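You operate a simulated robot arm through the tools that you are given. There is no shell and no other tool. Be economical: measure what you need, move in short steps, check, and stop when the job is done.

Carry out the task below with a simulated robot arm. There is one attempt and no reset: what you move stays moved.

JOB
Fold the blue polo and pack it in the carton in the holder.
Fine: on the folding board, blue flap first, then yellow, both laid back; the carton stays clamped, lid closed.

The check looks at the end state, three seconds after you hand in, the way a careful person would. Anything else that was tipped, shoved, dropped, spilled or broken makes it a failure. Lids that push on must go on centred and level and be pressed home; caps that screw on are set level and turned clockwise until they are tight. Flat cloth is picked up by pressing the open fingertips on it (5 to 10 N) and closing them slowly along it; thin cloth reads only 2 to 8 mm in the jaws.

ROBOT AND FRAMES
A 7-joint arm with a two-finger parallel gripper, fixed in place. Base frame: the origin is at the foot of the arm, x ahead of it, y to its left, z up; the work surface is at about z = 800. Lengths are in mm, angles in degrees, forces in N, time in s.
Its first joint turns from -132.0 to 132.0 degrees. Payload 3.91 kg.
Tool frame: the origin (TCP) lies between the finger pads and is the grasp point; the fingertips stand 30 mm ahead of it; z points along the fingers, y is the line along which they close. The gripper opens to 110 mm. The fingers are 20 mm wide and 10 mm thick; the gripper's body (48 by 112 mm) begins 55 mm behind the TCP.
Orientation is told as [roll, pitch, yaw] about the base's x, y, z axes, in that order, counted from this pose: with the fingers straight down and closing along the base's y, the tool's x points along the base's -x, its y along +y and its z along -z.

CONTROLS
- The arm moves only by the tool send_rows. Its argument "motion" is one flat list of numbers, 7 for each row, row after row: the turn, a rotation vector about the base's x, y, z in degrees, then the shift along the base's x, y, z in mm, then the finger opening in mm, from 0 to 110. In form: [rx, ry, rz, x, y, z, claw, rx, ry, rz, x, y, z, claw, ...]. A call has 1 to 12 rows; each row is the pose to reach, as a shift and turn from the pose commanded when the call began. Each row takes 0.2 s and may step no farther than 50 mm and 8.6 degrees from the row before; otherwise, or with a gripper value out of range, the whole call is refused. Where a pose cannot be reached the arm comes as near as it can. A force on the tool above 90 N (or 10 N above the force at the start of the call, whichever is more), or a blocked arm, ends the call early, and 0.2 s more pass. The fingers move at their own pace (about 108 mm/s each) and stop on an object; they squeeze with about 21 N. The grip force told is the motor's: it shows also when the fingers shut on nothing. Time passes only in rows, and 0.2 s behind the last, so rows that repeat a pose let the fingers close. The reply holds the time, the measured pose of the TCP, the force on the tool along the base axes, the opening and the grip force, in the units named above and with some noise, with the torque about the TCP (base axes, N m) and any sound that the robot's microphone picked up, and new pictures: "pictures" is both (left out), scene, wrist or none.
- Cameras (640 x 400 px; columns grow to the right, rows downward): "scene" is fixed at [63.5, 489.5, 1590.6]; the picture's right is [-0.01, 1.00, 0.00], its down [-0.89, -0.01, -0.45] and it looks along [-0.45, -0.00, 0.89] (base axes); focal length 214 px, centre (320, 200). "wrist" rides on the gripper at [73, 17, -103] in the tool frame; the picture's right is [-0.23, 0.97, 0.00], its down [-0.76, -0.18, -0.62] and it looks along [-0.61, -0.14, 0.78] (tool axes); focal length 222 px, centre (320, 200). There is no depth. A picture from a camera that has moved, and an enlarged one, comes with that camera's place and axes in the base frame and with its lens. The place of the scene camera against the robot may be out by one fixed shift of up to 25 mm in any direction.
- zoom(camera, box): a new picture of the part [left, top, right, bottom] of that camera's present view, enlarged. No time passes.
- close_job(): hands the job in; it is judged then, once.

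Work in short steps. Places have to be worked out from the pictures, the camera data and where the tool is seen: move nearer, look again, correct. Check each grasp and each placing, and mend what went wrong. You have 120 turns and 200 pictures in all, those below and enlarged ones among them. Open the gripper and draw the arm clear of the work before you hand the job in, unless the task says otherwise; then end with one line.

The tools are called after "Emit:" by a JSON object that holds its "api" and its "payload". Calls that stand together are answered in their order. send_rows: Moves the arm, as the interface text tells. Its arguments: {"type":"object","properties":{"motion":{"type":"array"},"pictures":{"type":"string","enum":["both","scene","wrist","none"]}},"required":["motion"]} The other tools are called the same way: zoom (camera, box) takes an enlarged picture of a part of a camera's view; close_job () hands the job in.

At the start:

```text
clock: 0.0
ee_pos: [313.2, 569.1, 1409.6]
tool_rot: [-0.1, 0.0, -0.1]
wrist_force: [-0.9, -0.3, -0.9]
moment: [-0.02, -0.02, -0.01]
opening: 110.1
grip_force: 0.0
```

scene: 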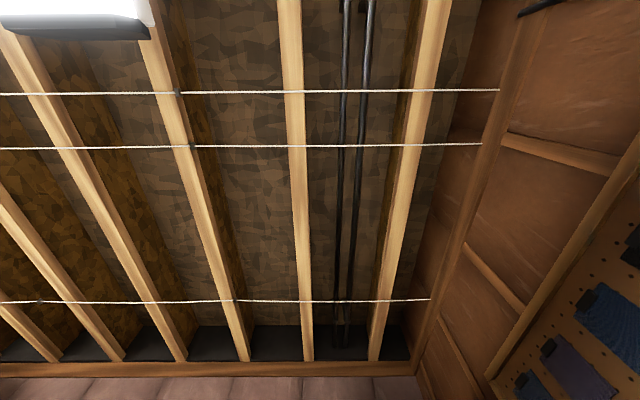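
wrist: 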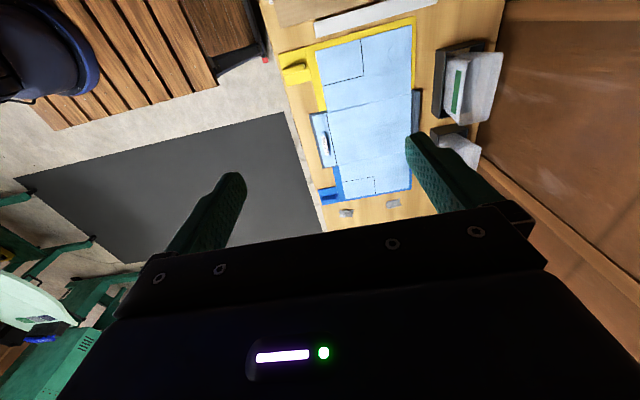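

I start by looking closer at the work area in the wrist view; the scene camera seems to look at the ceiling.

Emit:
{"api": "zoom", "payload": {"camera": "wrist", "box": [260, 0, 520, 230]}}

Emit:
{"api": "zoom", "payload": {"camera": "wrist", "box": [0, 0, 320, 400]}}

```text
1.74 times, centred on (390, 115) of wrist
camera zoom: at [241.8, 585.0, 1514.2], right [0.23, 0.97, 0.0], down [0.76, -0.18, 0.62], along [0.61, -0.14, -0.78], focal length 386 px, centre (198, 348)
```

zoom: 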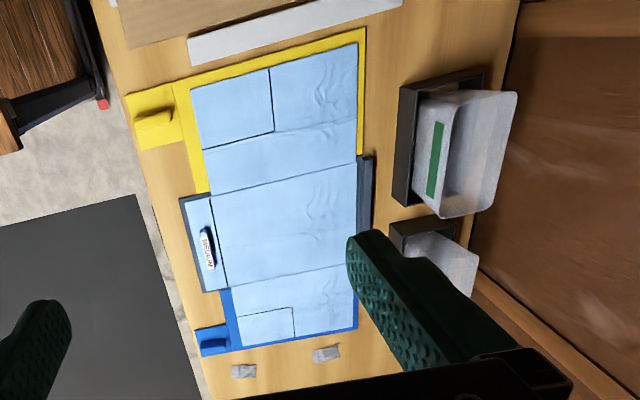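

```text
1.00 times, centred on (160, 200) of wrist (not enlarged: the box is as wide or as high as the picture)
camera zoom: at [241.8, 585.0, 1514.2], right [0.23, 0.97, 0.0], down [0.76, -0.18, 0.62], along [0.61, -0.14, -0.78], focal length 222 px, centre (480, 200)
```

zoom: 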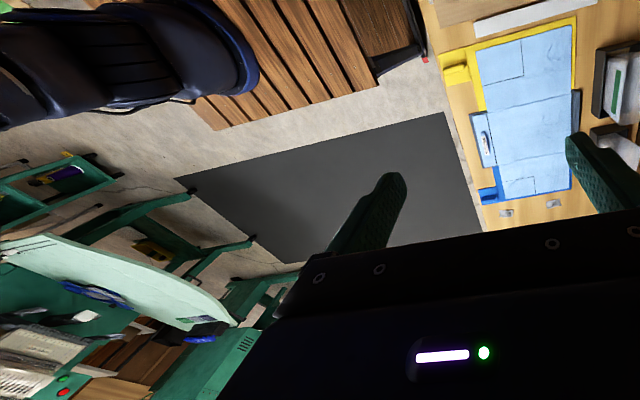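

The polo already lies on the board (x≈285–817, y≈500–820): yellow flap at the low x end, blue flap at the high x end, and cartons near y≈900+. I turn the tool 90° and come lower to view the cartons.

Emit:
{"api": "send_rows", "payload": {"motion": [0, 0, 8.2, 6, -2, -24, 110, 0, 0, 16.4, 12, -4, -48, 110, 0, 0, 24.6, 18, -6, -72, 110, 0, 0, 32.8, 24, -7, -96, 110, 0, 0, 41, 30, -9, -120, 110, 0, 0, 49.2, 36, -11, -144, 110, 0, 0, 57.4, 42, -13, -168, 110, 0, 0, 65.6, 48, -15, -192, 110, 0, 0, 73.8, 54, -17, -216, 110, 0, 0, 82, 60, -18, -240, 110, 0, 0, 90, 67, -19, -260, 110], "pictures": "both"}}

```text
clock: 2.4
ee_pos: [380.2, 551.2, 1149.5]
tool_rot: [0.0, -0.2, 90.1]
wrist_force: [-0.1, -0.4, 0.0]
moment: [-0.02, 0.01, -0.01]
opening: 109.9
grip_force: 0.1
camera wrist: at [364.2, 476.7, 1253.9], right [-0.97, 0.23, 0.0], down [0.18, 0.76, 0.62], along [0.14, 0.61, -0.78], focal length 222 px, centre (320, 200)
```

scene: 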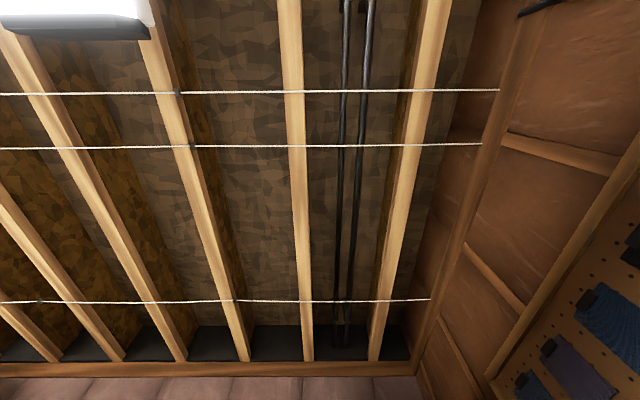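
wrist: 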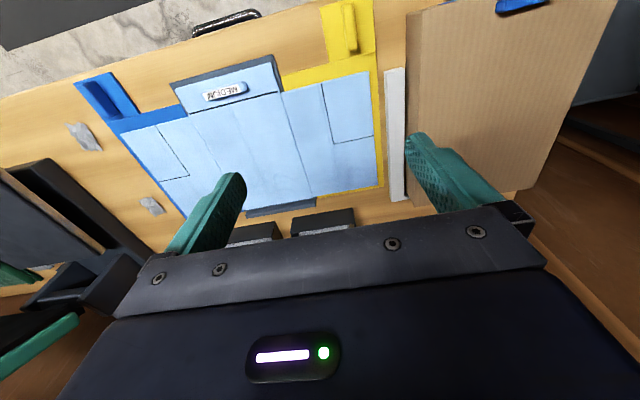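

Zooming into the useful upper half.

Emit:
{"api": "zoom", "payload": {"camera": "wrist", "box": [360, 0, 640, 230]}}

Emit:
{"api": "zoom", "payload": {"camera": "wrist", "box": [60, 0, 400, 230]}}

```text
1.74 times, centred on (500, 115) of wrist
camera zoom: at [364.2, 476.7, 1253.9], right [-0.97, 0.23, 0.0], down [0.18, 0.76, 0.62], along [0.14, 0.61, -0.78], focal length 386 px, centre (7, 348)
```

zoom: 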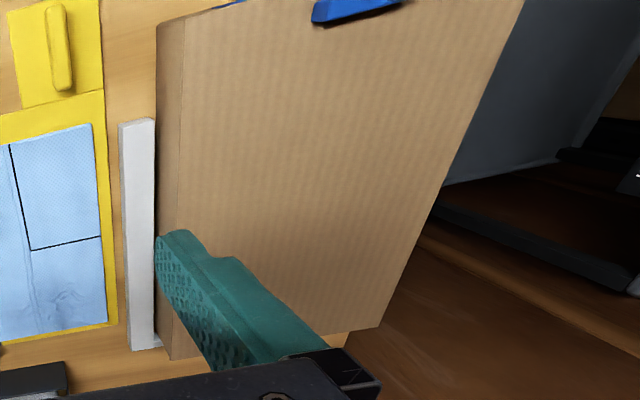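

```text
1.74 times, centred on (230, 115) of wrist
camera zoom: at [364.2, 476.7, 1253.9], right [-0.97, 0.23, 0.0], down [0.18, 0.76, 0.62], along [0.14, 0.61, -0.78], focal length 386 px, centre (476, 348)
```

zoom: 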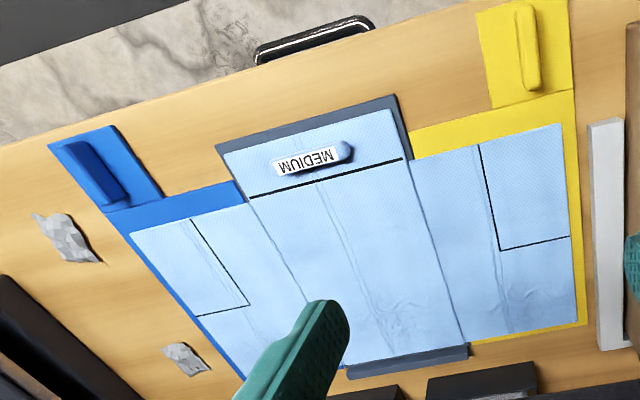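

There is a large cardboard carton at low x (x≈15–235, y≈490–800) beside a grey-white rail. I move over it to look straight down.

Emit:
{"api": "send_rows", "payload": {"motion": [0, 0, 0, -45, 0, 17, 110, 0, 0, 0, -90, 0, 34, 110, 0, 0, 0, -135, 0, 51, 110, 0, 0, 0, -180, 0, 68, 110, 0, 0, 0, -225, 0, 85, 110, 0, 0, 0, -270, 0, 100, 110], "pictures": "wrist"}}

```text
clock: 3.8
ee_pos: [112.1, 549.7, 1250.9]
tool_rot: [0.0, 0.0, 89.8]
wrist_force: [-0.4, 0.2, -0.4]
moment: [0.04, 0.07, 0.0]
opening: 110.2
grip_force: 0.1
camera wrist: at [96.1, 476.2, 1354.0], right [-0.97, 0.23, 0.0], down [0.18, 0.76, 0.62], along [0.14, 0.61, -0.78], focal length 222 px, centre (320, 200)
```

wrist: 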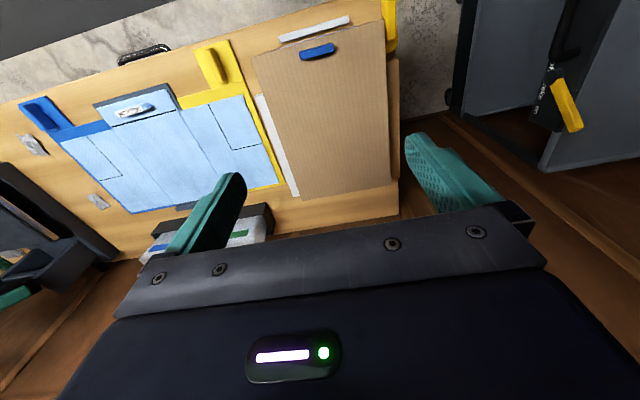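

Emit:
{"api": "zoom", "payload": {"camera": "wrist", "box": [220, 0, 440, 230]}}

Emit:
{"api": "zoom", "payload": {"camera": "wrist", "box": [250, 0, 420, 110]}}

Emit:
{"api": "zoom", "payload": {"camera": "wrist", "box": [0, 90, 280, 310]}}

```text
1.74 times, centred on (330, 115) of wrist
camera zoom: at [96.1, 476.2, 1354.0], right [-0.97, 0.23, 0.0], down [0.18, 0.76, 0.62], along [0.14, 0.61, -0.78], focal length 386 px, centre (303, 348)
```

zoom: 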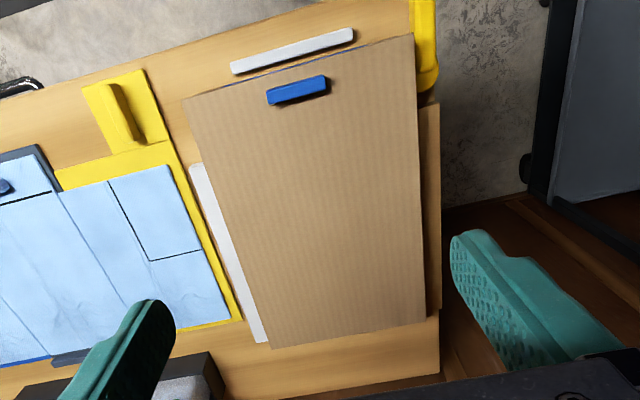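

```text
3.64 times, centred on (335, 55) of wrist
camera zoom: at [96.1, 476.2, 1354.0], right [-0.97, 0.23, 0.0], down [0.18, 0.76, 0.62], along [0.14, 0.61, -0.78], focal length 808 px, centre (266, 727)
```

zoom: 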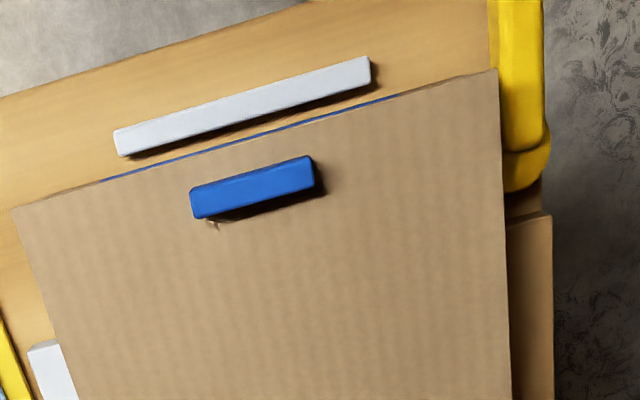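

```text
1.82 times, centred on (140, 200) of wrist
camera zoom: at [96.1, 476.2, 1354.0], right [-0.97, 0.23, 0.0], down [0.18, 0.76, 0.62], along [0.14, 0.61, -0.78], focal length 404 px, centre (647, 200)
```

zoom: 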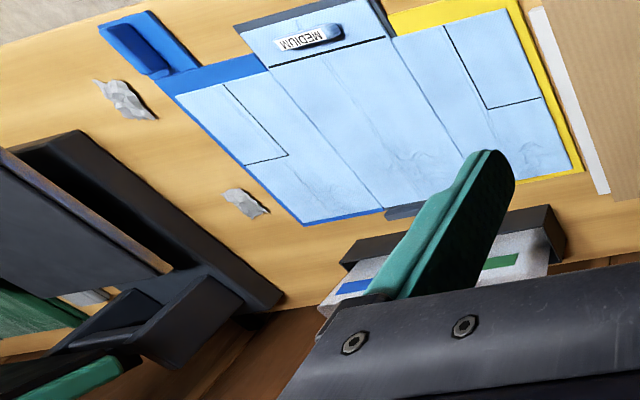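

The carton lid (x≈−10..227, y≈498..820, z≈870) has a blue handle at its −y edge and hinges at +y. Now I go to look at the board handles: first the MEDIUM piece at the centre panel.

Emit:
{"api": "send_rows", "payload": {"motion": [0, 0, 0, 45, -7, -25, 110, 0, 0, 0, 90, -14, -50, 110, 0, 0, 0, 135, -21, -75, 110, 0, 0, 0, 180, -28, -100, 110, 0, 0, 0, 225, -35, -125, 110, 0, 0, 0, 270, -42, -150, 110, 0, 0, 0, 315, -49, -175, 110, 0, 0, 0, 360, -56, -200, 110, 0, 0, 0, 405, -60, -225, 110, 0, 0, 0, 440, -60, -250, 110], "pictures": "wrist"}}

```text
refused: row 1 steps farther than a row can; nothing moved
```

That step was slightly over 50 mm; I resend with smaller steps.

Emit:
{"api": "send_rows", "payload": {"motion": [0, 0, 0, 40, -6, -23, 110, 0, 0, 0, 80, -12, -46, 110, 0, 0, 0, 120, -18, -69, 110, 0, 0, 0, 160, -24, -92, 110, 0, 0, 0, 200, -30, -115, 110, 0, 0, 0, 240, -36, -138, 110, 0, 0, 0, 280, -42, -161, 110, 0, 0, 0, 320, -48, -184, 110, 0, 0, 0, 360, -54, -207, 110, 0, 0, 0, 400, -58, -230, 110, 0, 0, 0, 440, -60, -250, 110], "pictures": "wrist"}}

```text
clock: 6.2
ee_pos: [552.0, 490.4, 1000.9]
tool_rot: [0.0, -0.1, 90.0]
wrist_force: [-0.7, 0.3, 0.4]
moment: [-0.03, -0.08, -0.02]
opening: 110.1
grip_force: 0.1
camera wrist: at [534.8, 417.3, 1104.0], right [-0.97, 0.23, 0.0], down [0.18, 0.76, 0.62], along [0.14, 0.61, -0.78], focal length 222 px, centre (320, 200)
```

wrist: 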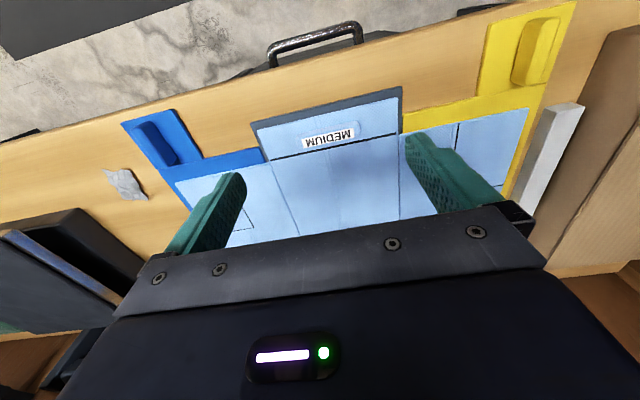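

Emit:
{"api": "zoom", "payload": {"camera": "wrist", "box": [235, 70, 435, 195]}}

Emit:
{"api": "zoom", "payload": {"camera": "wrist", "box": [90, 80, 290, 205]}}

Emit:
{"api": "zoom", "payload": {"camera": "wrist", "box": [400, 0, 640, 150]}}

```text
3.20 times, centred on (335, 132) of wrist
camera zoom: at [534.8, 417.3, 1104.0], right [-0.97, 0.23, 0.0], down [0.18, 0.76, 0.62], along [0.14, 0.61, -0.78], focal length 711 px, centre (272, 416)
```

zoom: 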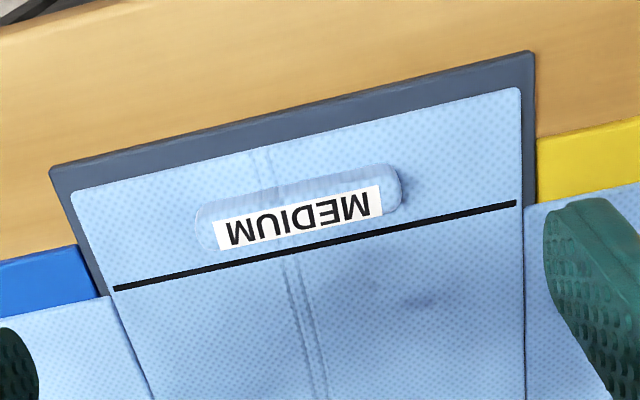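

```text
3.20 times, centred on (190, 142) of wrist
camera zoom: at [534.8, 417.3, 1104.0], right [-0.97, 0.23, 0.0], down [0.18, 0.76, 0.62], along [0.14, 0.61, -0.78], focal length 711 px, centre (736, 384)
```

zoom: 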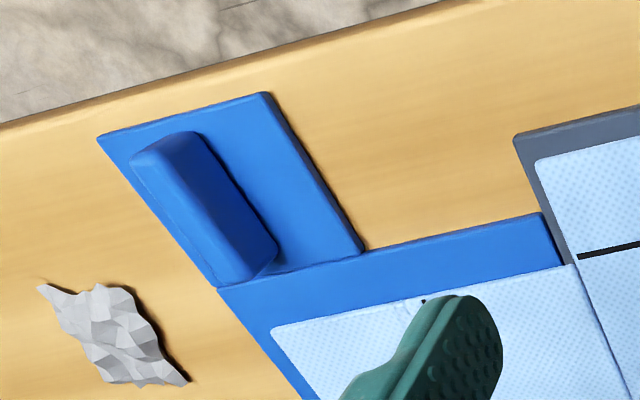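

```text
2.67 times, centred on (520, 75) of wrist
camera zoom: at [534.8, 417.3, 1104.0], right [-0.97, 0.23, 0.0], down [0.18, 0.76, 0.62], along [0.14, 0.61, -0.78], focal length 592 px, centre (-213, 533)
```

zoom: 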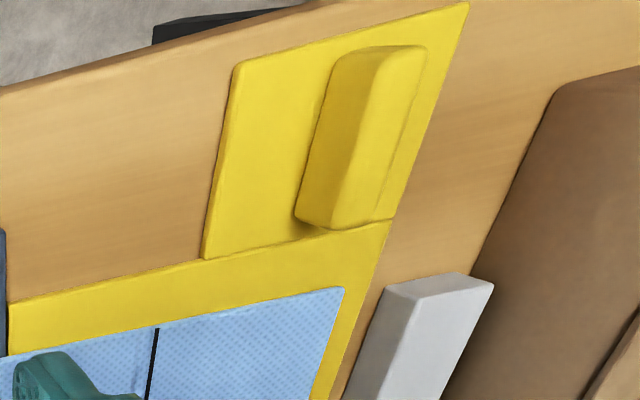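

Handles are bars elongated along y, about 60 long. I move above the blue one for a close look.

Emit:
{"api": "send_rows", "payload": {"motion": [0, 0, 0, 45, 0, -12, 110, 0, 0, 0, 90, 0, -24, 110, 0, 0, 0, 135, 0, -36, 110, 0, 0, 0, 180, 0, -48, 110, 0, 0, 0, 225, 0, -60, 110, 0, 0, 0, 245, 0, -70, 110], "pictures": "wrist"}}

```text
clock: 7.6
ee_pos: [794.4, 490.5, 930.3]
tool_rot: [0.1, 0.0, 90.0]
wrist_force: [-1.4, 0.3, 0.2]
moment: [-0.04, -0.03, 0.04]
opening: 109.9
grip_force: 0.1
camera wrist: at [779.8, 416.4, 1034.2], right [-0.97, 0.23, 0.0], down [0.18, 0.76, 0.62], along [0.14, 0.61, -0.78], focal length 222 px, centre (320, 200)
```

wrist: 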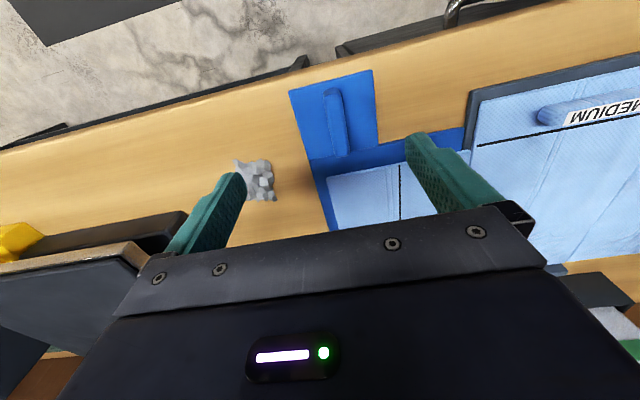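

Emit:
{"api": "zoom", "payload": {"camera": "wrist", "box": [260, 60, 420, 160]}}

Emit:
{"api": "zoom", "payload": {"camera": "wrist", "box": [440, 40, 640, 165]}}

```text
4.00 times, centred on (340, 110) of wrist
camera zoom: at [779.8, 416.4, 1034.2], right [-0.97, 0.23, 0.0], down [0.18, 0.76, 0.62], along [0.14, 0.61, -0.78], focal length 888 px, centre (240, 560)
```

zoom: 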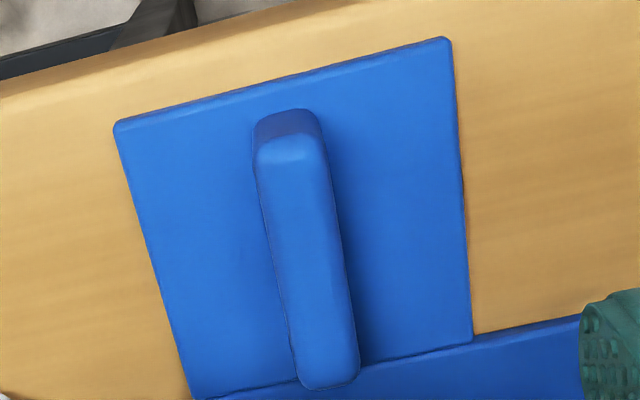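

```text
3.20 times, centred on (540, 102) of wrist
camera zoom: at [779.8, 416.4, 1034.2], right [-0.97, 0.23, 0.0], down [0.18, 0.76, 0.62], along [0.14, 0.61, -0.78], focal length 711 px, centre (-384, 512)
```

zoom: 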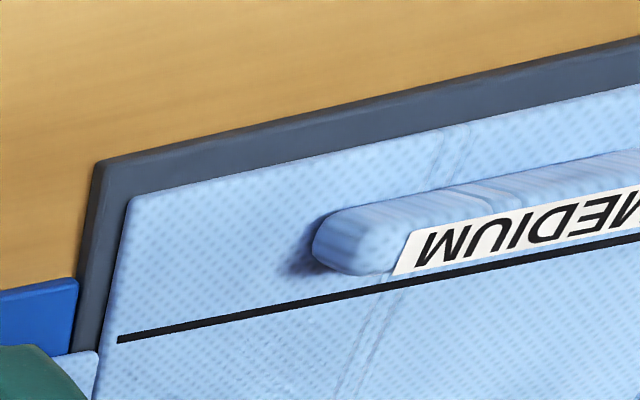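

Blue bar: x≈772–788, y≈467–522, top z≈836. I plan to pinch its ends (closing along y) so it pivots between the pads, and swing it about the hinge at x≈650. Turning the tool to yaw 180 so that the camera ends on top.

Emit:
{"api": "send_rows", "payload": {"motion": [0, 0, 8.2, -1, 0, 2, 110, 0, 0, 16.4, -2, 0, 4, 110, 0, 0, 24.6, -3, 0, 6, 110, 0, 0, 32.8, -4, 1, 8, 110, 0, 0, 41, -6, 1, 10, 110, 0, 0, 49.2, -8, 2, 12, 110, 0, 0, 57.4, -10, 2, 14, 110, 0, 0, 65.6, -12, 3, 16, 110, 0, 0, 73.8, -14, 3, 18, 110, 0, 0, 82, -15, 4, 20, 110, 0, 0, 90, -15, 4, 20, 110], "pictures": "wrist"}}

```text
clock: 10.0
ee_pos: [780.7, 493.5, 951.0]
tool_rot: [0.1, 0.0, -180.0]
wrist_force: [-0.7, -0.2, -1.6]
moment: [-0.01, -0.01, -0.02]
opening: 110.1
grip_force: 0.1
camera wrist: at [853.7, 476.4, 1054.3], right [-0.23, -0.97, 0.0], down [-0.76, 0.18, 0.62], along [-0.61, 0.14, -0.78], focal length 222 px, centre (320, 200)
```

wrist: 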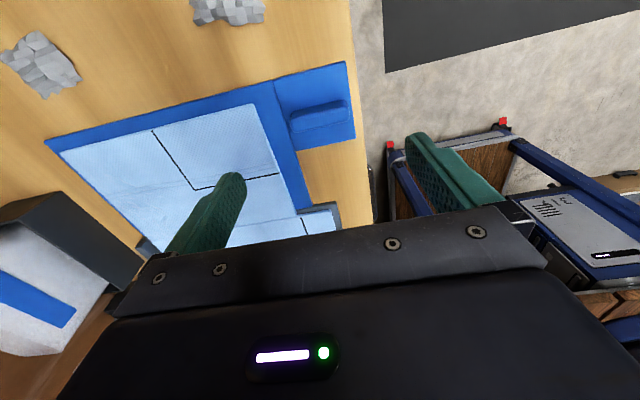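

Emit:
{"api": "zoom", "payload": {"camera": "wrist", "box": [240, 50, 400, 150]}}

```text
4.00 times, centred on (320, 100) of wrist
camera zoom: at [853.7, 476.4, 1054.3], right [-0.23, -0.97, 0.0], down [-0.76, 0.18, 0.62], along [-0.61, 0.14, -0.78], focal length 888 px, centre (320, 600)
```

zoom: 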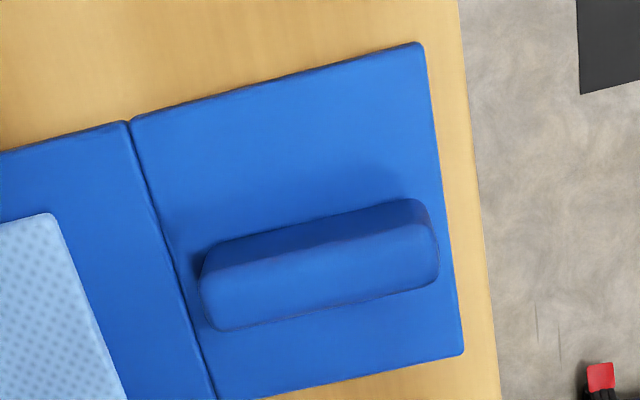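

Bar centre confirmed at [781, 494], top 836. Descend to TCP z≈845 and close gently on its ends.

Emit:
{"api": "send_rows", "payload": {"motion": [0, 0, 0, 0, 0, -40, 110, 0, 0, 0, 0, 0, -75, 110, 0, 0, 0, 0, 0, -95, 110, 0, 0, 0, 0, 0, -106, 110, 0, 0, 0, 0, 0, -106, 80, 0, 0, 0, 0, 0, -106, 56, 0, 0, 0, 0, 0, -106, 40, 0, 0, 0, 0, 0, -106, 40], "pictures": "wrist"}}

```text
clock: 11.8
ee_pos: [780.8, 495.2, 844.9]
tool_rot: [0.1, 0.1, 179.9]
wrist_force: [1.8, 11.4, -5.0]
moment: [0.56, -0.47, 0.02]
opening: 59.5
grip_force: 44.4
camera wrist: at [853.8, 476.6, 947.8], right [-0.23, -0.97, 0.0], down [-0.76, 0.18, 0.62], along [-0.61, 0.14, -0.78], focal length 222 px, centre (320, 200)
```

wrist: 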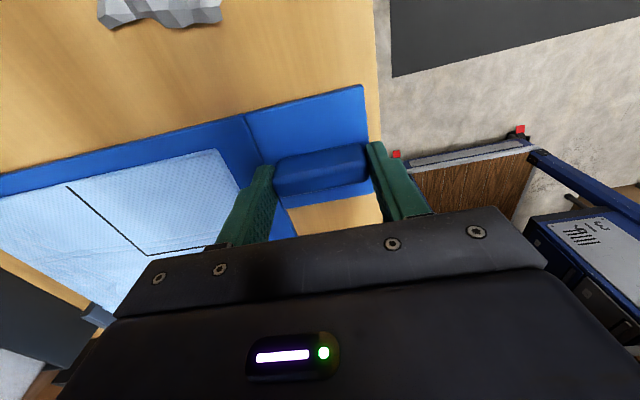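

Gripped (59.5 mm). Now a first swing of the flap to 20°, tilting the tool about half as much.

Emit:
{"api": "send_rows", "payload": {"motion": [0, -2.3, 0, -3.2, 1, 11.3, 40, 0, -4.5, 0, -7.4, 1, 22.2, 40, 0, -6.8, 0, -12.6, 1, 33, 40, 0, -9, 0, -18.4, 1, 43.1, 40], "pictures": "wrist"}}

```text
clock: 12.8
ee_pos: [762.9, 496.1, 888.5]
tool_rot: [-0.1, 9.1, 179.9]
wrist_force: [12.8, 5.0, -0.9]
moment: [-0.11, -0.89, 0.28]
opening: 59.6
grip_force: 45.1
camera wrist: at [818.9, 476.6, 1002.1], right [-0.23, -0.97, -0.04], down [-0.85, 0.18, 0.5], along [-0.48, 0.14, -0.87], focal length 222 px, centre (320, 200)
```

wrist: 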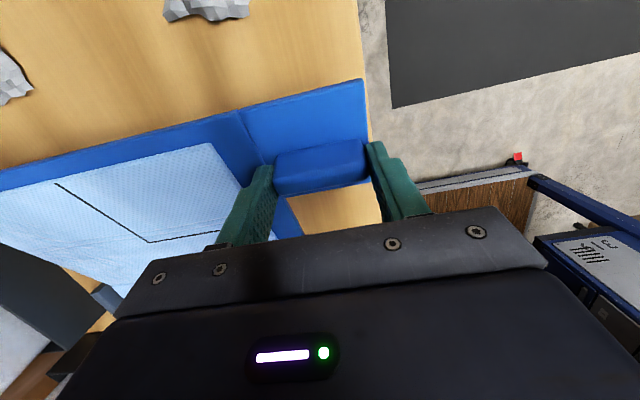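

The flap follows. A mild +x force suggests the hinge is ~652; I continue to about 70°.

Emit:
{"api": "send_rows", "payload": {"motion": [0, -4.6, 0, -14.6, 0, 17.9, 40, 0, -9.2, 0, -32.1, 0, 33.7, 40, 0, -13.7, 0, -52.3, 0, 46.4, 40, 0, -18.3, 0, -74.4, 0, 55.5, 40, 0, -22.8, 0, -97.7, 0, 60.7, 40], "pictures": "wrist"}}

```text
clock: 14.0
ee_pos: [660.6, 494.3, 948.9]
tool_rot: [0.0, 31.8, -180.0]
wrist_force: [-1.3, -0.3, 19.2]
moment: [-0.18, 0.39, -0.02]
opening: 60.0
grip_force: 44.9
camera wrist: at [669.5, 476.7, 1074.6], right [-0.19, -0.97, -0.12], down [-0.98, 0.18, 0.13], along [-0.1, 0.14, -0.98], focal length 222 px, centre (320, 200)
```

wrist: 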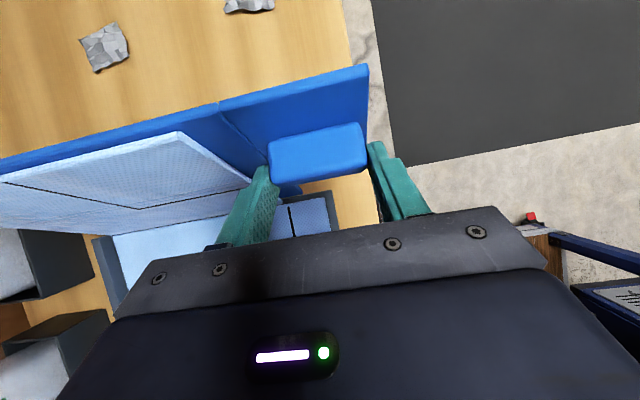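

The force is outward, so the real radius is slightly bigger (hinge ≈648, 806). I correct the path and go on to 110°.

Emit:
{"api": "send_rows", "payload": {"motion": [0, -4.6, 0, -24.3, 0, 7.6, 40, 0, -9.2, 0, -48.9, 0, 5.4, 40, 0, -13.7, 0, -73, 0, -1.1, 40, 0, -18.2, 0, -95.5, 0, -11.3, 40], "pictures": "wrist"}}

```text
clock: 15.0
ee_pos: [569.0, 495.0, 937.4]
tool_rot: [0.0, 50.1, 180.0]
wrist_force: [5.3, 2.0, -0.9]
moment: [-0.05, -0.67, 0.41]
opening: 59.8
grip_force: 45.4
camera wrist: at [536.9, 476.8, 1059.0], right [-0.15, -0.97, -0.17], down [-0.97, 0.18, -0.18], along [0.21, 0.14, -0.97], focal length 222 px, centre (320, 200)
```

wrist: 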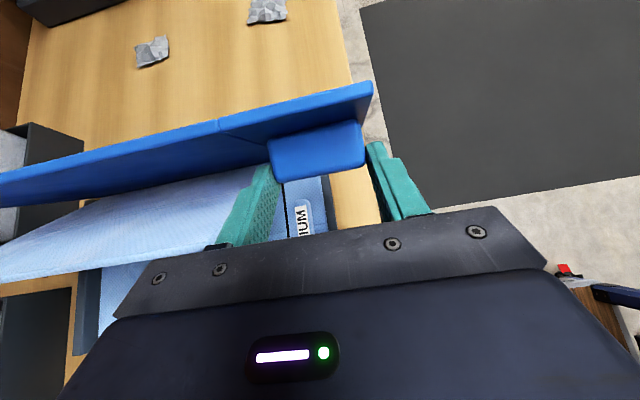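

Going smoothly. I continue to about 150°, keeping fingers above the MEDIUM bar.

Emit:
{"api": "send_rows", "payload": {"motion": [0, -4.5, 0, -20.6, 0, -14.1, 40, 0, -9, 0, -38.5, 0, -31.4, 40, 0, -13.6, 0, -53.4, 0, -51.6, 40, 0, -18, 0, -64.6, 0, -73.9, 40], "pictures": "wrist"}}

```text
clock: 16.0
ee_pos: [503.7, 493.8, 863.1]
tool_rot: [0.0, 68.2, 180.0]
wrist_force: [0.6, -0.5, 0.3]
moment: [0.03, 0.0, 0.02]
opening: 40.1
grip_force: 0.0
camera wrist: at [436.5, 476.6, 968.8], right [-0.09, -0.97, -0.21], down [-0.86, 0.18, -0.47], along [0.5, 0.14, -0.86], focal length 222 px, centre (320, 200)
```

wrist: 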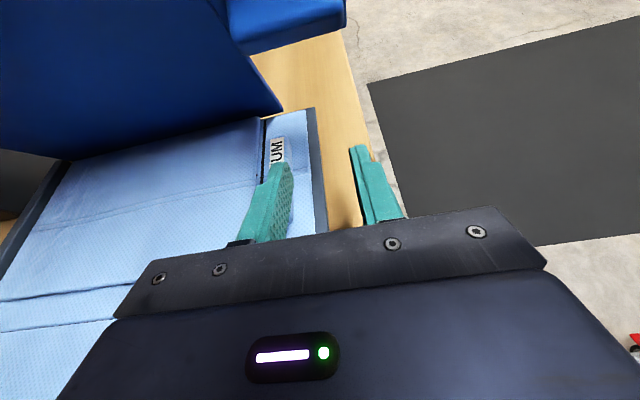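

The bar slipped out; the sleeve panel seems to be laid on the centre. I wait a moment and look where the flap comes to rest.

Emit:
{"api": "send_rows", "payload": {"motion": [0, 0, 0, 0, 0, 0, 40, 0, 0, 0, 0, 0, 0, 40], "pictures": "wrist"}}

```text
clock: 16.6
ee_pos: [504.1, 495.0, 863.7]
tool_rot: [-0.2, 67.9, 179.8]
wrist_force: [0.4, -0.4, 0.7]
moment: [0.04, -0.01, 0.03]
opening: 39.9
grip_force: 0.1
camera wrist: at [436.9, 476.9, 969.1], right [-0.09, -0.97, -0.21], down [-0.86, 0.18, -0.47], along [0.5, 0.14, -0.86], focal length 222 px, centre (320, 200)
```

wrist: 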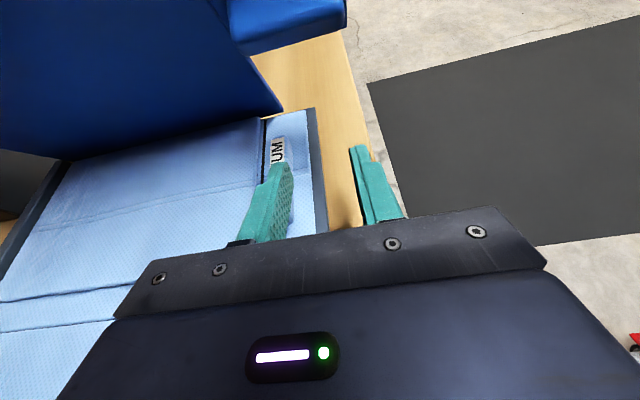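

The flap rests at ~113° (its stop), so it seems to have a stiff hinge. I check the fold.

Emit:
{"api": "zoom", "payload": {"camera": "wrist", "box": [0, 80, 360, 340]}}

```text
1.54 times, centred on (180, 210) of wrist
camera zoom: at [436.9, 476.9, 969.1], right [-0.09, -0.97, -0.21], down [-0.86, 0.18, -0.47], along [0.5, 0.14, -0.86], focal length 342 px, centre (535, 185)
```

zoom: 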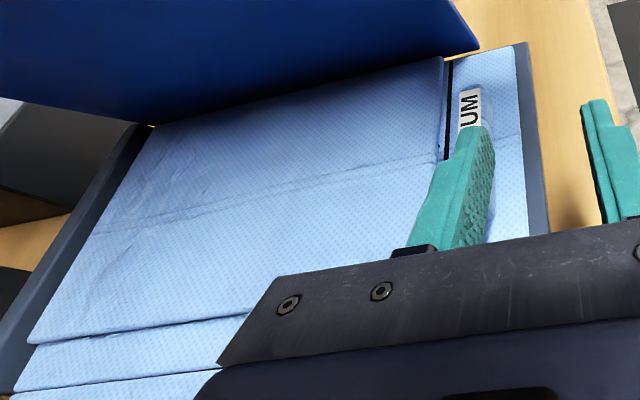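

The blue panel lies flat. I regrip the bar to bring the flap back: first open and rise to a pre-grasp behind the bar.

Emit:
{"api": "send_rows", "payload": {"motion": [0, 0, 0, -10, 0, 30, 80, 0, 4, 0, -10, 0, 65, 110, 0, 10, 0, 5, 0, 90, 110, 0, 18, 0, 22, 0, 101, 110], "pictures": "wrist"}}

```text
clock: 17.6
ee_pos: [526.1, 496.0, 963.8]
tool_rot: [-0.1, 49.9, -180.0]
wrist_force: [-0.2, -0.1, 0.2]
moment: [0.01, -0.02, -0.01]
opening: 110.0
grip_force: 0.0
camera wrist: at [494.8, 477.5, 1086.4], right [-0.15, -0.97, -0.17], down [-0.97, 0.18, -0.18], along [0.21, 0.14, -0.97], focal length 222 px, centre (320, 200)
```

wrist: 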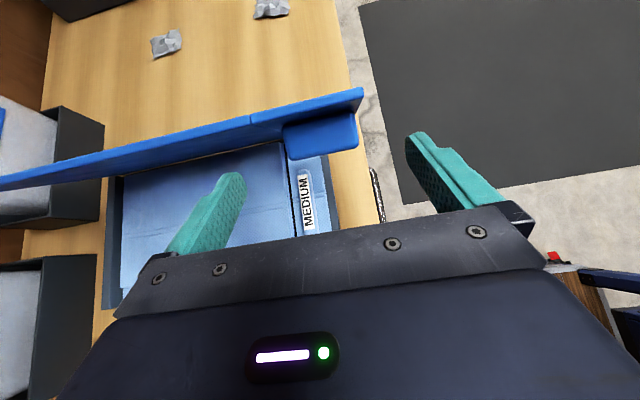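

Bar is where predicted (~[580, 494, 921]). Advance along the tool axis and close.

Emit:
{"api": "send_rows", "payload": {"motion": [0, 0, 0, 18, 0, -15, 110, 0, 0, 0, 37, 0, -31, 110, 0, 0, 0, 37, 0, -31, 80, 0, 0, 0, 37, 0, -31, 60, 0, 0, 0, 37, 0, -31, 40, 0, 0, 0, 37, 0, -31, 40], "pictures": "wrist"}}

```text
clock: 19.0
ee_pos: [563.2, 495.5, 933.9]
tool_rot: [0.1, 50.0, 180.0]
wrist_force: [-0.7, -9.7, -0.5]
moment: [-0.35, 0.01, -0.28]
opening: 59.9
grip_force: 44.8
camera wrist: at [531.6, 476.9, 1055.0], right [-0.15, -0.97, -0.17], down [-0.97, 0.18, -0.18], along [0.21, 0.14, -0.97], focal length 222 px, centre (320, 200)
```

wrist: 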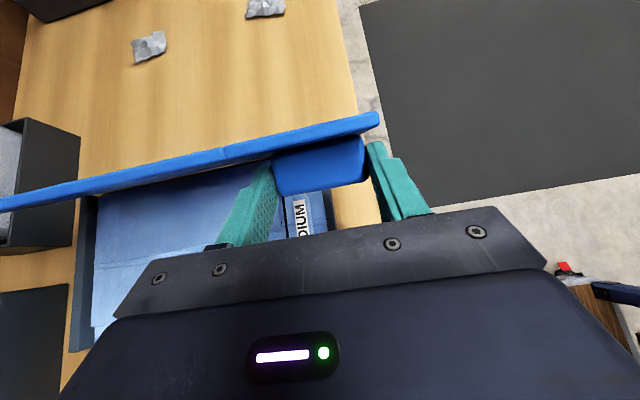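

Regripped. Reverse along the arc back to flat.

Emit:
{"api": "send_rows", "payload": {"motion": [0, 4.5, 0, 28.1, 0, 14.1, 40, 0, 9, 0, 52.2, 0, 20.6, 40, 0, 13.6, 0, 76.8, 0, 22.8, 40, 0, 18.2, 0, 101.4, 0, 20.9, 40, 0, 22.7, 0, 125.1, 0, 14.9, 40, 0, 27.3, 0, 147.5, 0, 5, 40, 0, 31.8, 0, 167.8, 0, -8.6, 40, 0, 36.4, 0, 185.3, 0, -25.3, 40, 0, 41, 0, 199.7, 0, -44.5, 40, 0, 45.5, 0, 210.3, 0, -65.9, 40, 0, 50, 0, 217.2, 0, -88.6, 40], "pictures": "wrist"}}

```text
clock: 21.4
ee_pos: [778.6, 494.7, 841.6]
tool_rot: [0.1, -0.3, -180.0]
wrist_force: [3.8, 1.6, -2.2]
moment: [0.72, -1.48, -0.44]
opening: 60.0
grip_force: 45.2
camera wrist: at [852.4, 477.0, 945.0], right [-0.23, -0.97, 0.0], down [-0.76, 0.18, 0.63], along [-0.61, 0.14, -0.78], focal length 222 px, centre (320, 200)
```

wrist: 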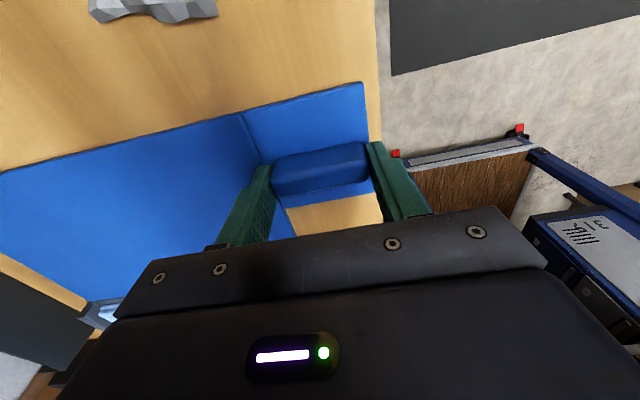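

Flap laid flat. Release, rise and start turning back towards yaw 0 while moving to the yellow side.

Emit:
{"api": "send_rows", "payload": {"motion": [0, 0, 0, 0, 0, 0, 80, 0, 0, 0, 0, 0, 5, 110, 0, 0, 0, 0, 0, 50, 110, 0, 0, 0, 0, 0, 95, 110, 0, 0, -8.5, -22, 0, 110, 110, 0, 0, -17, -44, 0, 115, 110, 0, 0, -25.5, -66, 0, 115, 110, 0, 0, -34, -88, 0, 115, 110, 0, 0, -42.5, -110, 0, 115, 110, 0, 0, -51, -132, 0, 115, 110, 0, 0, -59.5, -154, 0, 115, 110, 0, 0, -68, -176, 0, 115, 110], "pictures": "wrist"}}

Emit:
{"api": "send_rows", "payload": {"motion": [0, 0, -8.5, -23, 0, 0, 110, 0, 0, -17, -46, 0, 0, 110, 0, 0, -25.5, -69, 0, 0, 110, 0, 0, -34, -92, 0, 0, 110, 0, 0, -42.5, -115, 0, 0, 110, 0, 0, -51, -138, 0, 0, 110, 0, 0, -59.5, -161, 0, 0, 110, 0, 0, -68, -184, 0, 0, 110, 0, 0, -76.5, -207, 0, 0, 110, 0, 0, -85, -230, 0, 0, 110, 0, 0, -93.5, -253, 0, 0, 110, 0, 0, -102, -272, 0, 0, 110], "pictures": "wrist"}}

```text
clock: 24.0
ee_pos: [605.1, 494.6, 958.5]
tool_rot: [0.1, 0.0, 111.8]
wrist_force: [-0.6, -0.8, -1.1]
moment: [0.04, 0.0, -0.03]
opening: 110.3
grip_force: 0.1
camera wrist: at [617.0, 420.3, 1063.0], right [-0.99, -0.15, 0.0], down [-0.12, 0.77, 0.62], along [-0.09, 0.62, -0.78], focal length 222 px, centre (320, 200)
```

wrist: 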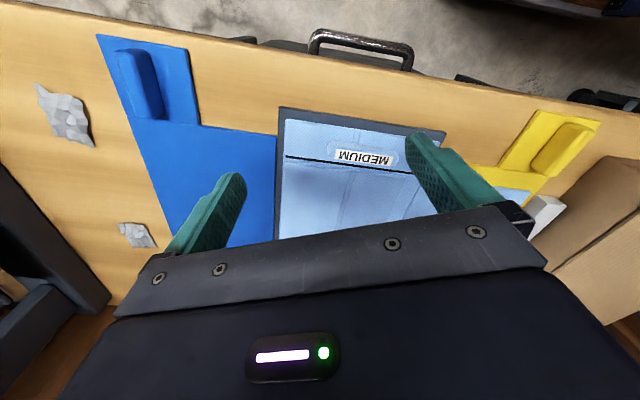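

```text
clock: 26.6
ee_pos: [332.3, 494.3, 959.9]
tool_rot: [0.0, 0.0, 9.8]
wrist_force: [0.5, -0.6, -0.3]
moment: [0.02, 0.03, 0.0]
opening: 110.1
grip_force: 0.0
camera wrist: at [259.1, 498.1, 1063.0], right [0.06, 1.0, 0.0], down [0.78, -0.05, 0.62], along [0.62, -0.04, -0.78], focal length 222 px, centre (320, 200)
```

wrist: 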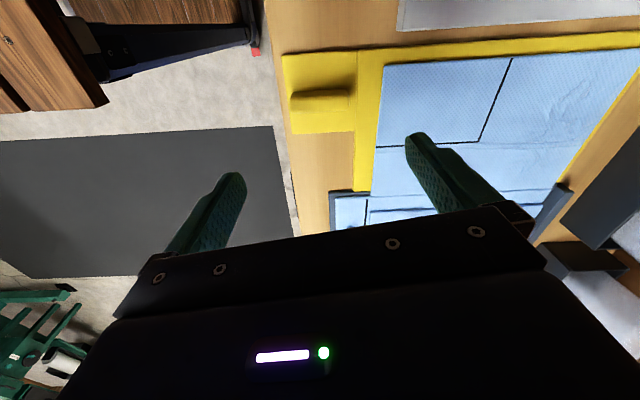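

Now turn the last 10° and centre over the yellow bar (zoom to measure it).

Emit:
{"api": "send_rows", "payload": {"motion": [0, 0, -5, -5, 0, 0, 110, 0, 0, -10, -10, 0, 0, 110], "pictures": "none"}}

Emit:
{"api": "zoom", "payload": {"camera": "wrist", "box": [260, 30, 420, 130]}}

```text
clock: 27.2
ee_pos: [321.9, 494.8, 960.2]
tool_rot: [-0.1, 0.0, -0.2]
wrist_force: [-0.1, -0.1, 0.0]
moment: [0.03, -0.02, -0.03]
opening: 110.0
grip_force: 0.0
```

```text
4.00 times, centred on (340, 80) of wrist
camera zoom: at [250.8, 511.0, 1063.0], right [0.23, 0.97, 0.0], down [0.76, -0.18, 0.62], along [0.61, -0.14, -0.78], focal length 888 px, centre (240, 680)
```

zoom: 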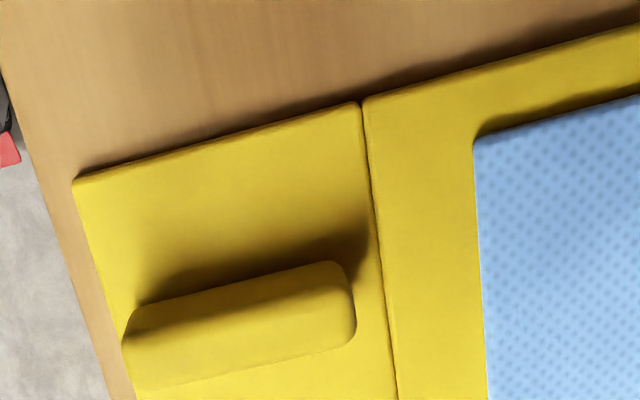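

Yellow bar centred at [318, 496]. Descend and pinch its ends.

Emit:
{"api": "send_rows", "payload": {"motion": [0, 0, 0, -3.5, 1, -45, 110, 0, 0, 0, -3.5, 1, -85, 110, 0, 0, 0, -3.5, 1, -105, 110, 0, 0, 0, -3.5, 1, -115, 110, 0, 0, 0, -3.5, 1, -115, 80, 0, 0, 0, -3.5, 1, -115, 56, 0, 0, 0, -3.5, 1, -115, 40, 0, 0, 0, -3.5, 1, -115, 40], "pictures": "wrist"}}

```text
clock: 29.0
ee_pos: [318.8, 495.1, 844.7]
tool_rot: [0.0, 0.0, -0.1]
wrist_force: [-0.3, -9.7, -4.5]
moment: [-0.13, 0.28, 0.02]
opening: 59.8
grip_force: 45.5
camera wrist: at [247.2, 510.9, 948.1], right [0.23, 0.97, 0.0], down [0.76, -0.18, 0.62], along [0.61, -0.14, -0.78], focal length 222 px, centre (320, 200)
```

wrist: 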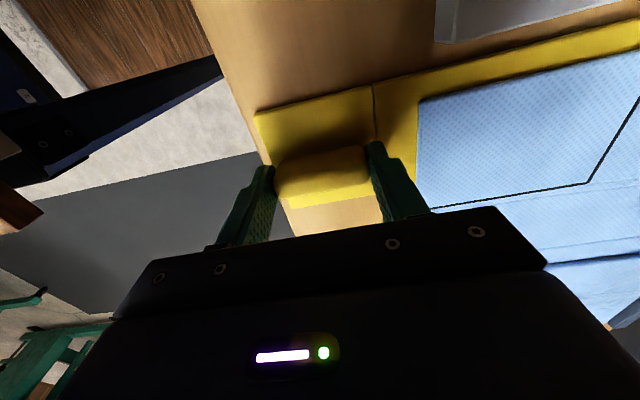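

Gripped. Mirrored arc: first to 60°.

Emit:
{"api": "send_rows", "payload": {"motion": [0, 4.5, 0, 6.9, 0, 22.7, 40, 0, 9, 0, 17.5, 0, 44.1, 40, 0, 13.6, 0, 31.9, 0, 63.3, 40, 0, 18.2, 0, 49.4, 0, 80, 40, 0, 22.7, 0, 69.7, 0, 93.6, 40, 0, 27.3, 0, 92.1, 0, 103.5, 40], "pictures": "wrist"}}

```text
clock: 30.4
ee_pos: [413.0, 495.3, 949.1]
tool_rot: [0.1, 27.1, 0.0]
wrist_force: [1.8, -34.8, -0.5]
moment: [-0.95, -0.26, 0.25]
opening: 59.9
grip_force: 45.5
camera wrist: at [396.7, 510.6, 1074.7], right [0.2, 0.97, -0.1], down [0.96, -0.18, 0.21], along [0.18, -0.14, -0.97], focal length 222 px, centre (320, 200)
```

wrist: 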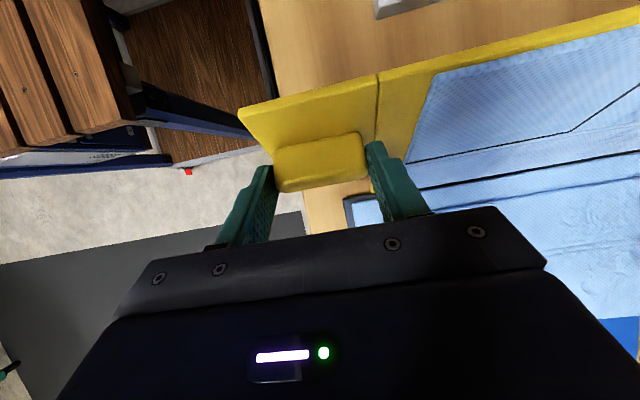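

Good; relieve the −y force by 1.5 mm and continue to ~112° (the stop).

Emit:
{"api": "send_rows", "payload": {"motion": [0, 4.5, 0, 23.7, -1, 6, 40, 0, 9.1, 0, 48.3, -1.5, 7.9, 40, 0, 13.7, 0, 72.9, -1.5, 5.7, 40, 0, 18.2, 0, 97, -1.5, -0.8, 40, 0, 22.7, 0, 119.5, -1.5, -11, 40, 0, 23.5, 0, 124, -1.5, -13.5, 40], "pictures": "wrist"}}

```text
clock: 31.8
ee_pos: [534.1, 495.5, 935.0]
tool_rot: [0.1, 50.9, 0.0]
wrist_force: [-13.5, -0.6, -5.1]
moment: [-0.31, 1.21, -0.52]
opening: 59.7
grip_force: 44.7
camera wrist: at [570.0, 510.4, 1057.1], right [0.14, 0.97, -0.18], down [0.96, -0.18, -0.2], along [-0.22, -0.14, -0.96], focal length 222 px, centre (320, 200)
```

wrist: 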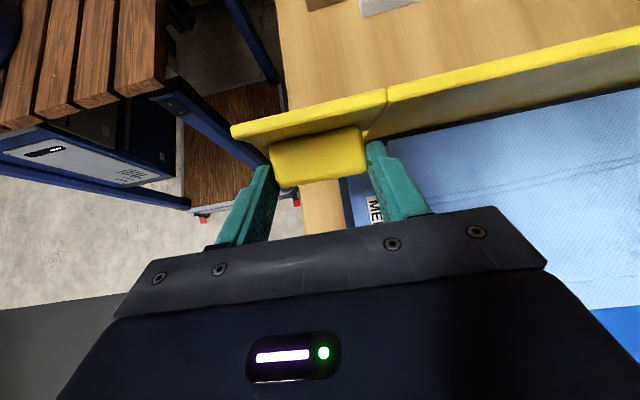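

Emit:
{"api": "zoom", "payload": {"camera": "wrist", "box": [320, 20, 640, 220]}}

```text
2.00 times, centred on (480, 120) of wrist
camera zoom: at [570.0, 510.4, 1057.1], right [0.14, 0.97, -0.18], down [0.96, -0.18, -0.2], along [-0.22, -0.14, -0.96], focal length 444 px, centre (0, 360)
```

zoom: 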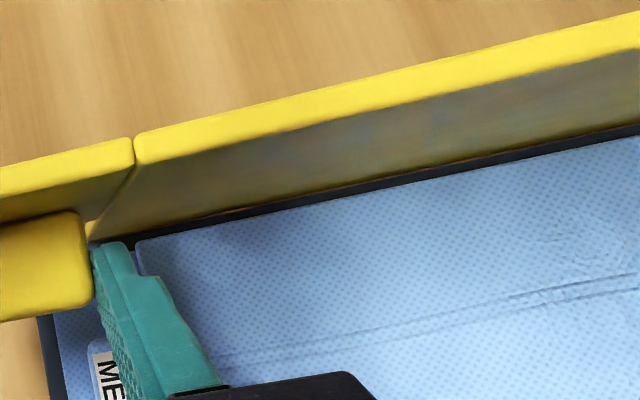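

The yellow panel is folded onto the stack. Reverse the arc to lay the yellow flap back.

Emit:
{"api": "send_rows", "payload": {"motion": [0, -5.3, 0, -27, 0, 12.7, 40, 0, -9.8, 0, -51.1, 0, 19.2, 40, 0, -14.4, 0, -75.7, 0, 21.4, 40, 0, -19, 0, -100.3, 0, 19.5, 40, 0, -23.5, 0, -124, 0, 13.5, 40, 0, -28.1, 0, -146.4, 0, 3.6, 40, 0, -32.6, 0, -166.7, 0, -10, 40, 0, -37.2, 0, -184.2, 0, -26.7, 40, 0, -41.8, 0, -198.6, 0, -45.9, 40, 0, -46.3, 0, -209.2, 0, -67.3, 40, 0, -50.8, 0, -216.1, 0, -90, 40], "pictures": "wrist"}}

```text
clock: 34.2
ee_pos: [318.1, 493.7, 843.6]
tool_rot: [-0.1, -0.1, 0.0]
wrist_force: [7.4, 8.6, 3.9]
moment: [0.12, -0.98, 0.23]
opening: 59.8
grip_force: 44.8
camera wrist: at [246.6, 510.7, 947.6], right [0.23, 0.97, 0.0], down [0.76, -0.18, 0.62], along [0.61, -0.14, -0.78], focal length 222 px, centre (320, 200)
```

wrist: 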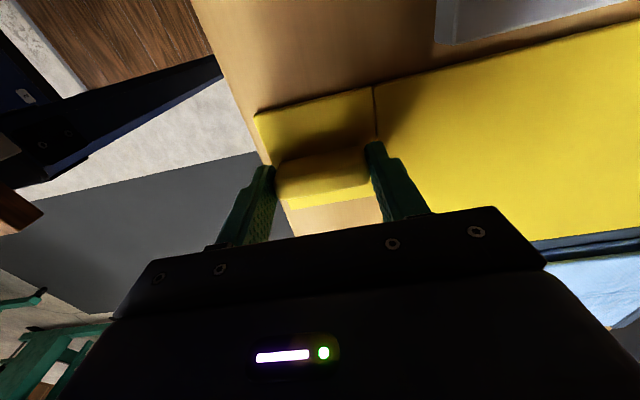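

Flat again. Release, rise and go over to the carton lid handle (≈[110, 514]) with yaw 90.

Emit:
{"api": "send_rows", "payload": {"motion": [0, 0, 0, 0, 0, 0, 80, 0, 0, 0, 0, 0, 5, 110, 0, 0, 0, 0, 0, 50, 110, 0, 0, 0, 0, 0, 95, 110, 0, 0, 8.5, -10, 0, 135, 110, 0, 0, 17, -30, 2, 155, 110, 0, 0, 25.5, -55, 4, 160, 110, 0, 0, 34, -80, 7, 160, 110, 0, 0, 42.5, -105, 10, 160, 110, 0, 0, 51, -130, 13, 160, 110, 0, 0, 59.5, -155, 16, 160, 110, 0, 0, 68, -180, 18, 160, 110], "pictures": "none"}}

Emit:
{"api": "send_rows", "payload": {"motion": [0, 0, 8, -14, 0, 0, 110, 0, 0, 16, -25, 0, 0, 110, 0, 0, 22, -30, 0, 0, 110], "pictures": "wrist"}}

```text
clock: 36.8
ee_pos: [139.6, 513.1, 1004.1]
tool_rot: [0.0, 0.1, 68.0]
wrist_force: [-0.4, -0.1, 0.2]
moment: [0.0, 0.04, 0.0]
opening: 110.0
grip_force: 0.0
```

```text
clock: 37.6
ee_pos: [108.5, 513.2, 1005.3]
tool_rot: [0.1, 0.0, 90.0]
wrist_force: [-0.4, 0.2, 0.4]
moment: [0.0, 0.02, 0.01]
opening: 110.2
grip_force: 0.0
camera wrist: at [92.5, 439.1, 1108.2], right [-0.97, 0.23, 0.0], down [0.18, 0.76, 0.62], along [0.14, 0.61, -0.78], focal length 222 px, centre (320, 200)
```

wrist: 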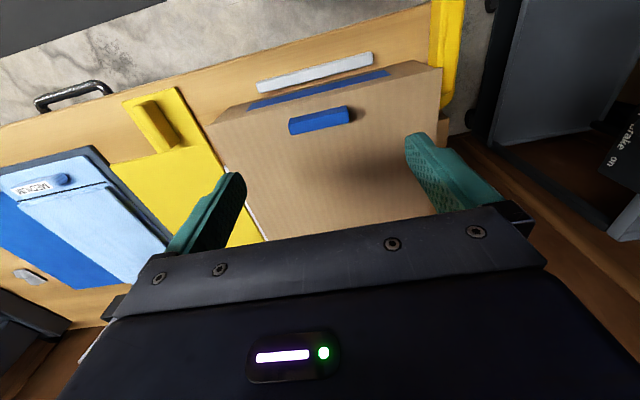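

Emit:
{"api": "zoom", "payload": {"camera": "wrist", "box": [200, 50, 480, 225]}}

Emit:
{"api": "zoom", "payload": {"camera": "wrist", "box": [250, 50, 410, 150]}}

Emit:
{"api": "zoom", "payload": {"camera": "wrist", "box": [380, 0, 540, 100]}}

Emit:
{"api": "zoom", "payload": {"camera": "wrist", "box": [0, 130, 240, 280]}}

```text
2.29 times, centred on (340, 138) of wrist
camera zoom: at [92.5, 439.1, 1108.2], right [-0.97, 0.23, 0.0], down [0.18, 0.76, 0.62], along [0.14, 0.61, -0.78], focal length 508 px, centre (274, 343)
```

zoom: 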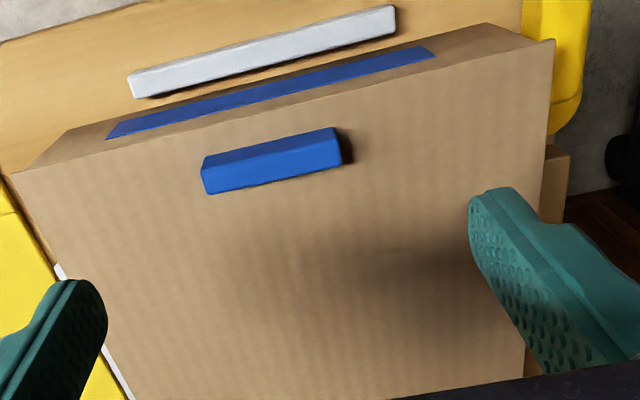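

```text
4.00 times, centred on (330, 100) of wrist
camera zoom: at [92.5, 439.1, 1108.2], right [-0.97, 0.23, 0.0], down [0.18, 0.76, 0.62], along [0.14, 0.61, -0.78], focal length 888 px, centre (280, 600)
```

zoom: 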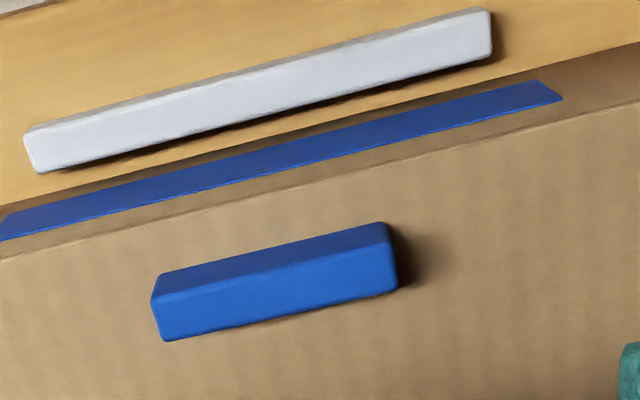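

```text
4.00 times, centred on (460, 50) of wrist
camera zoom: at [92.5, 439.1, 1108.2], right [-0.97, 0.23, 0.0], down [0.18, 0.76, 0.62], along [0.14, 0.61, -0.78], focal length 888 px, centre (-240, 800)
```

zoom: 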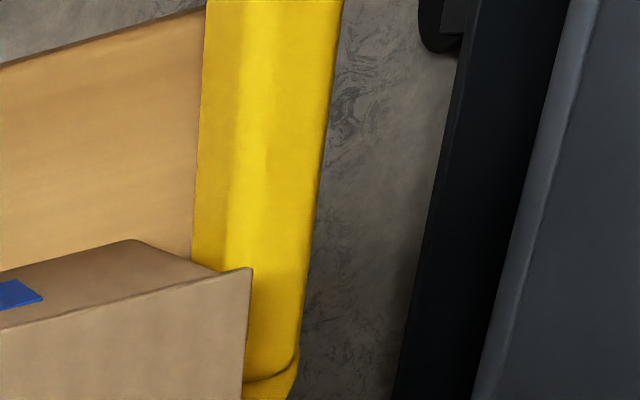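

```text
2.67 times, centred on (120, 205) of wrist
camera zoom: at [92.5, 439.1, 1108.2], right [-0.97, 0.23, 0.0], down [0.18, 0.76, 0.62], along [0.14, 0.61, -0.78], focal length 592 px, centre (853, 187)
```

zoom: 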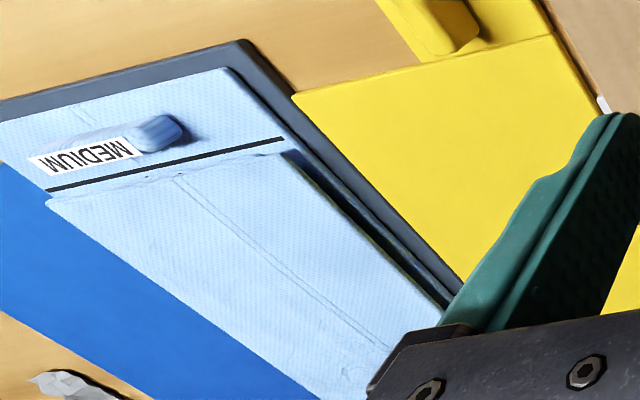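

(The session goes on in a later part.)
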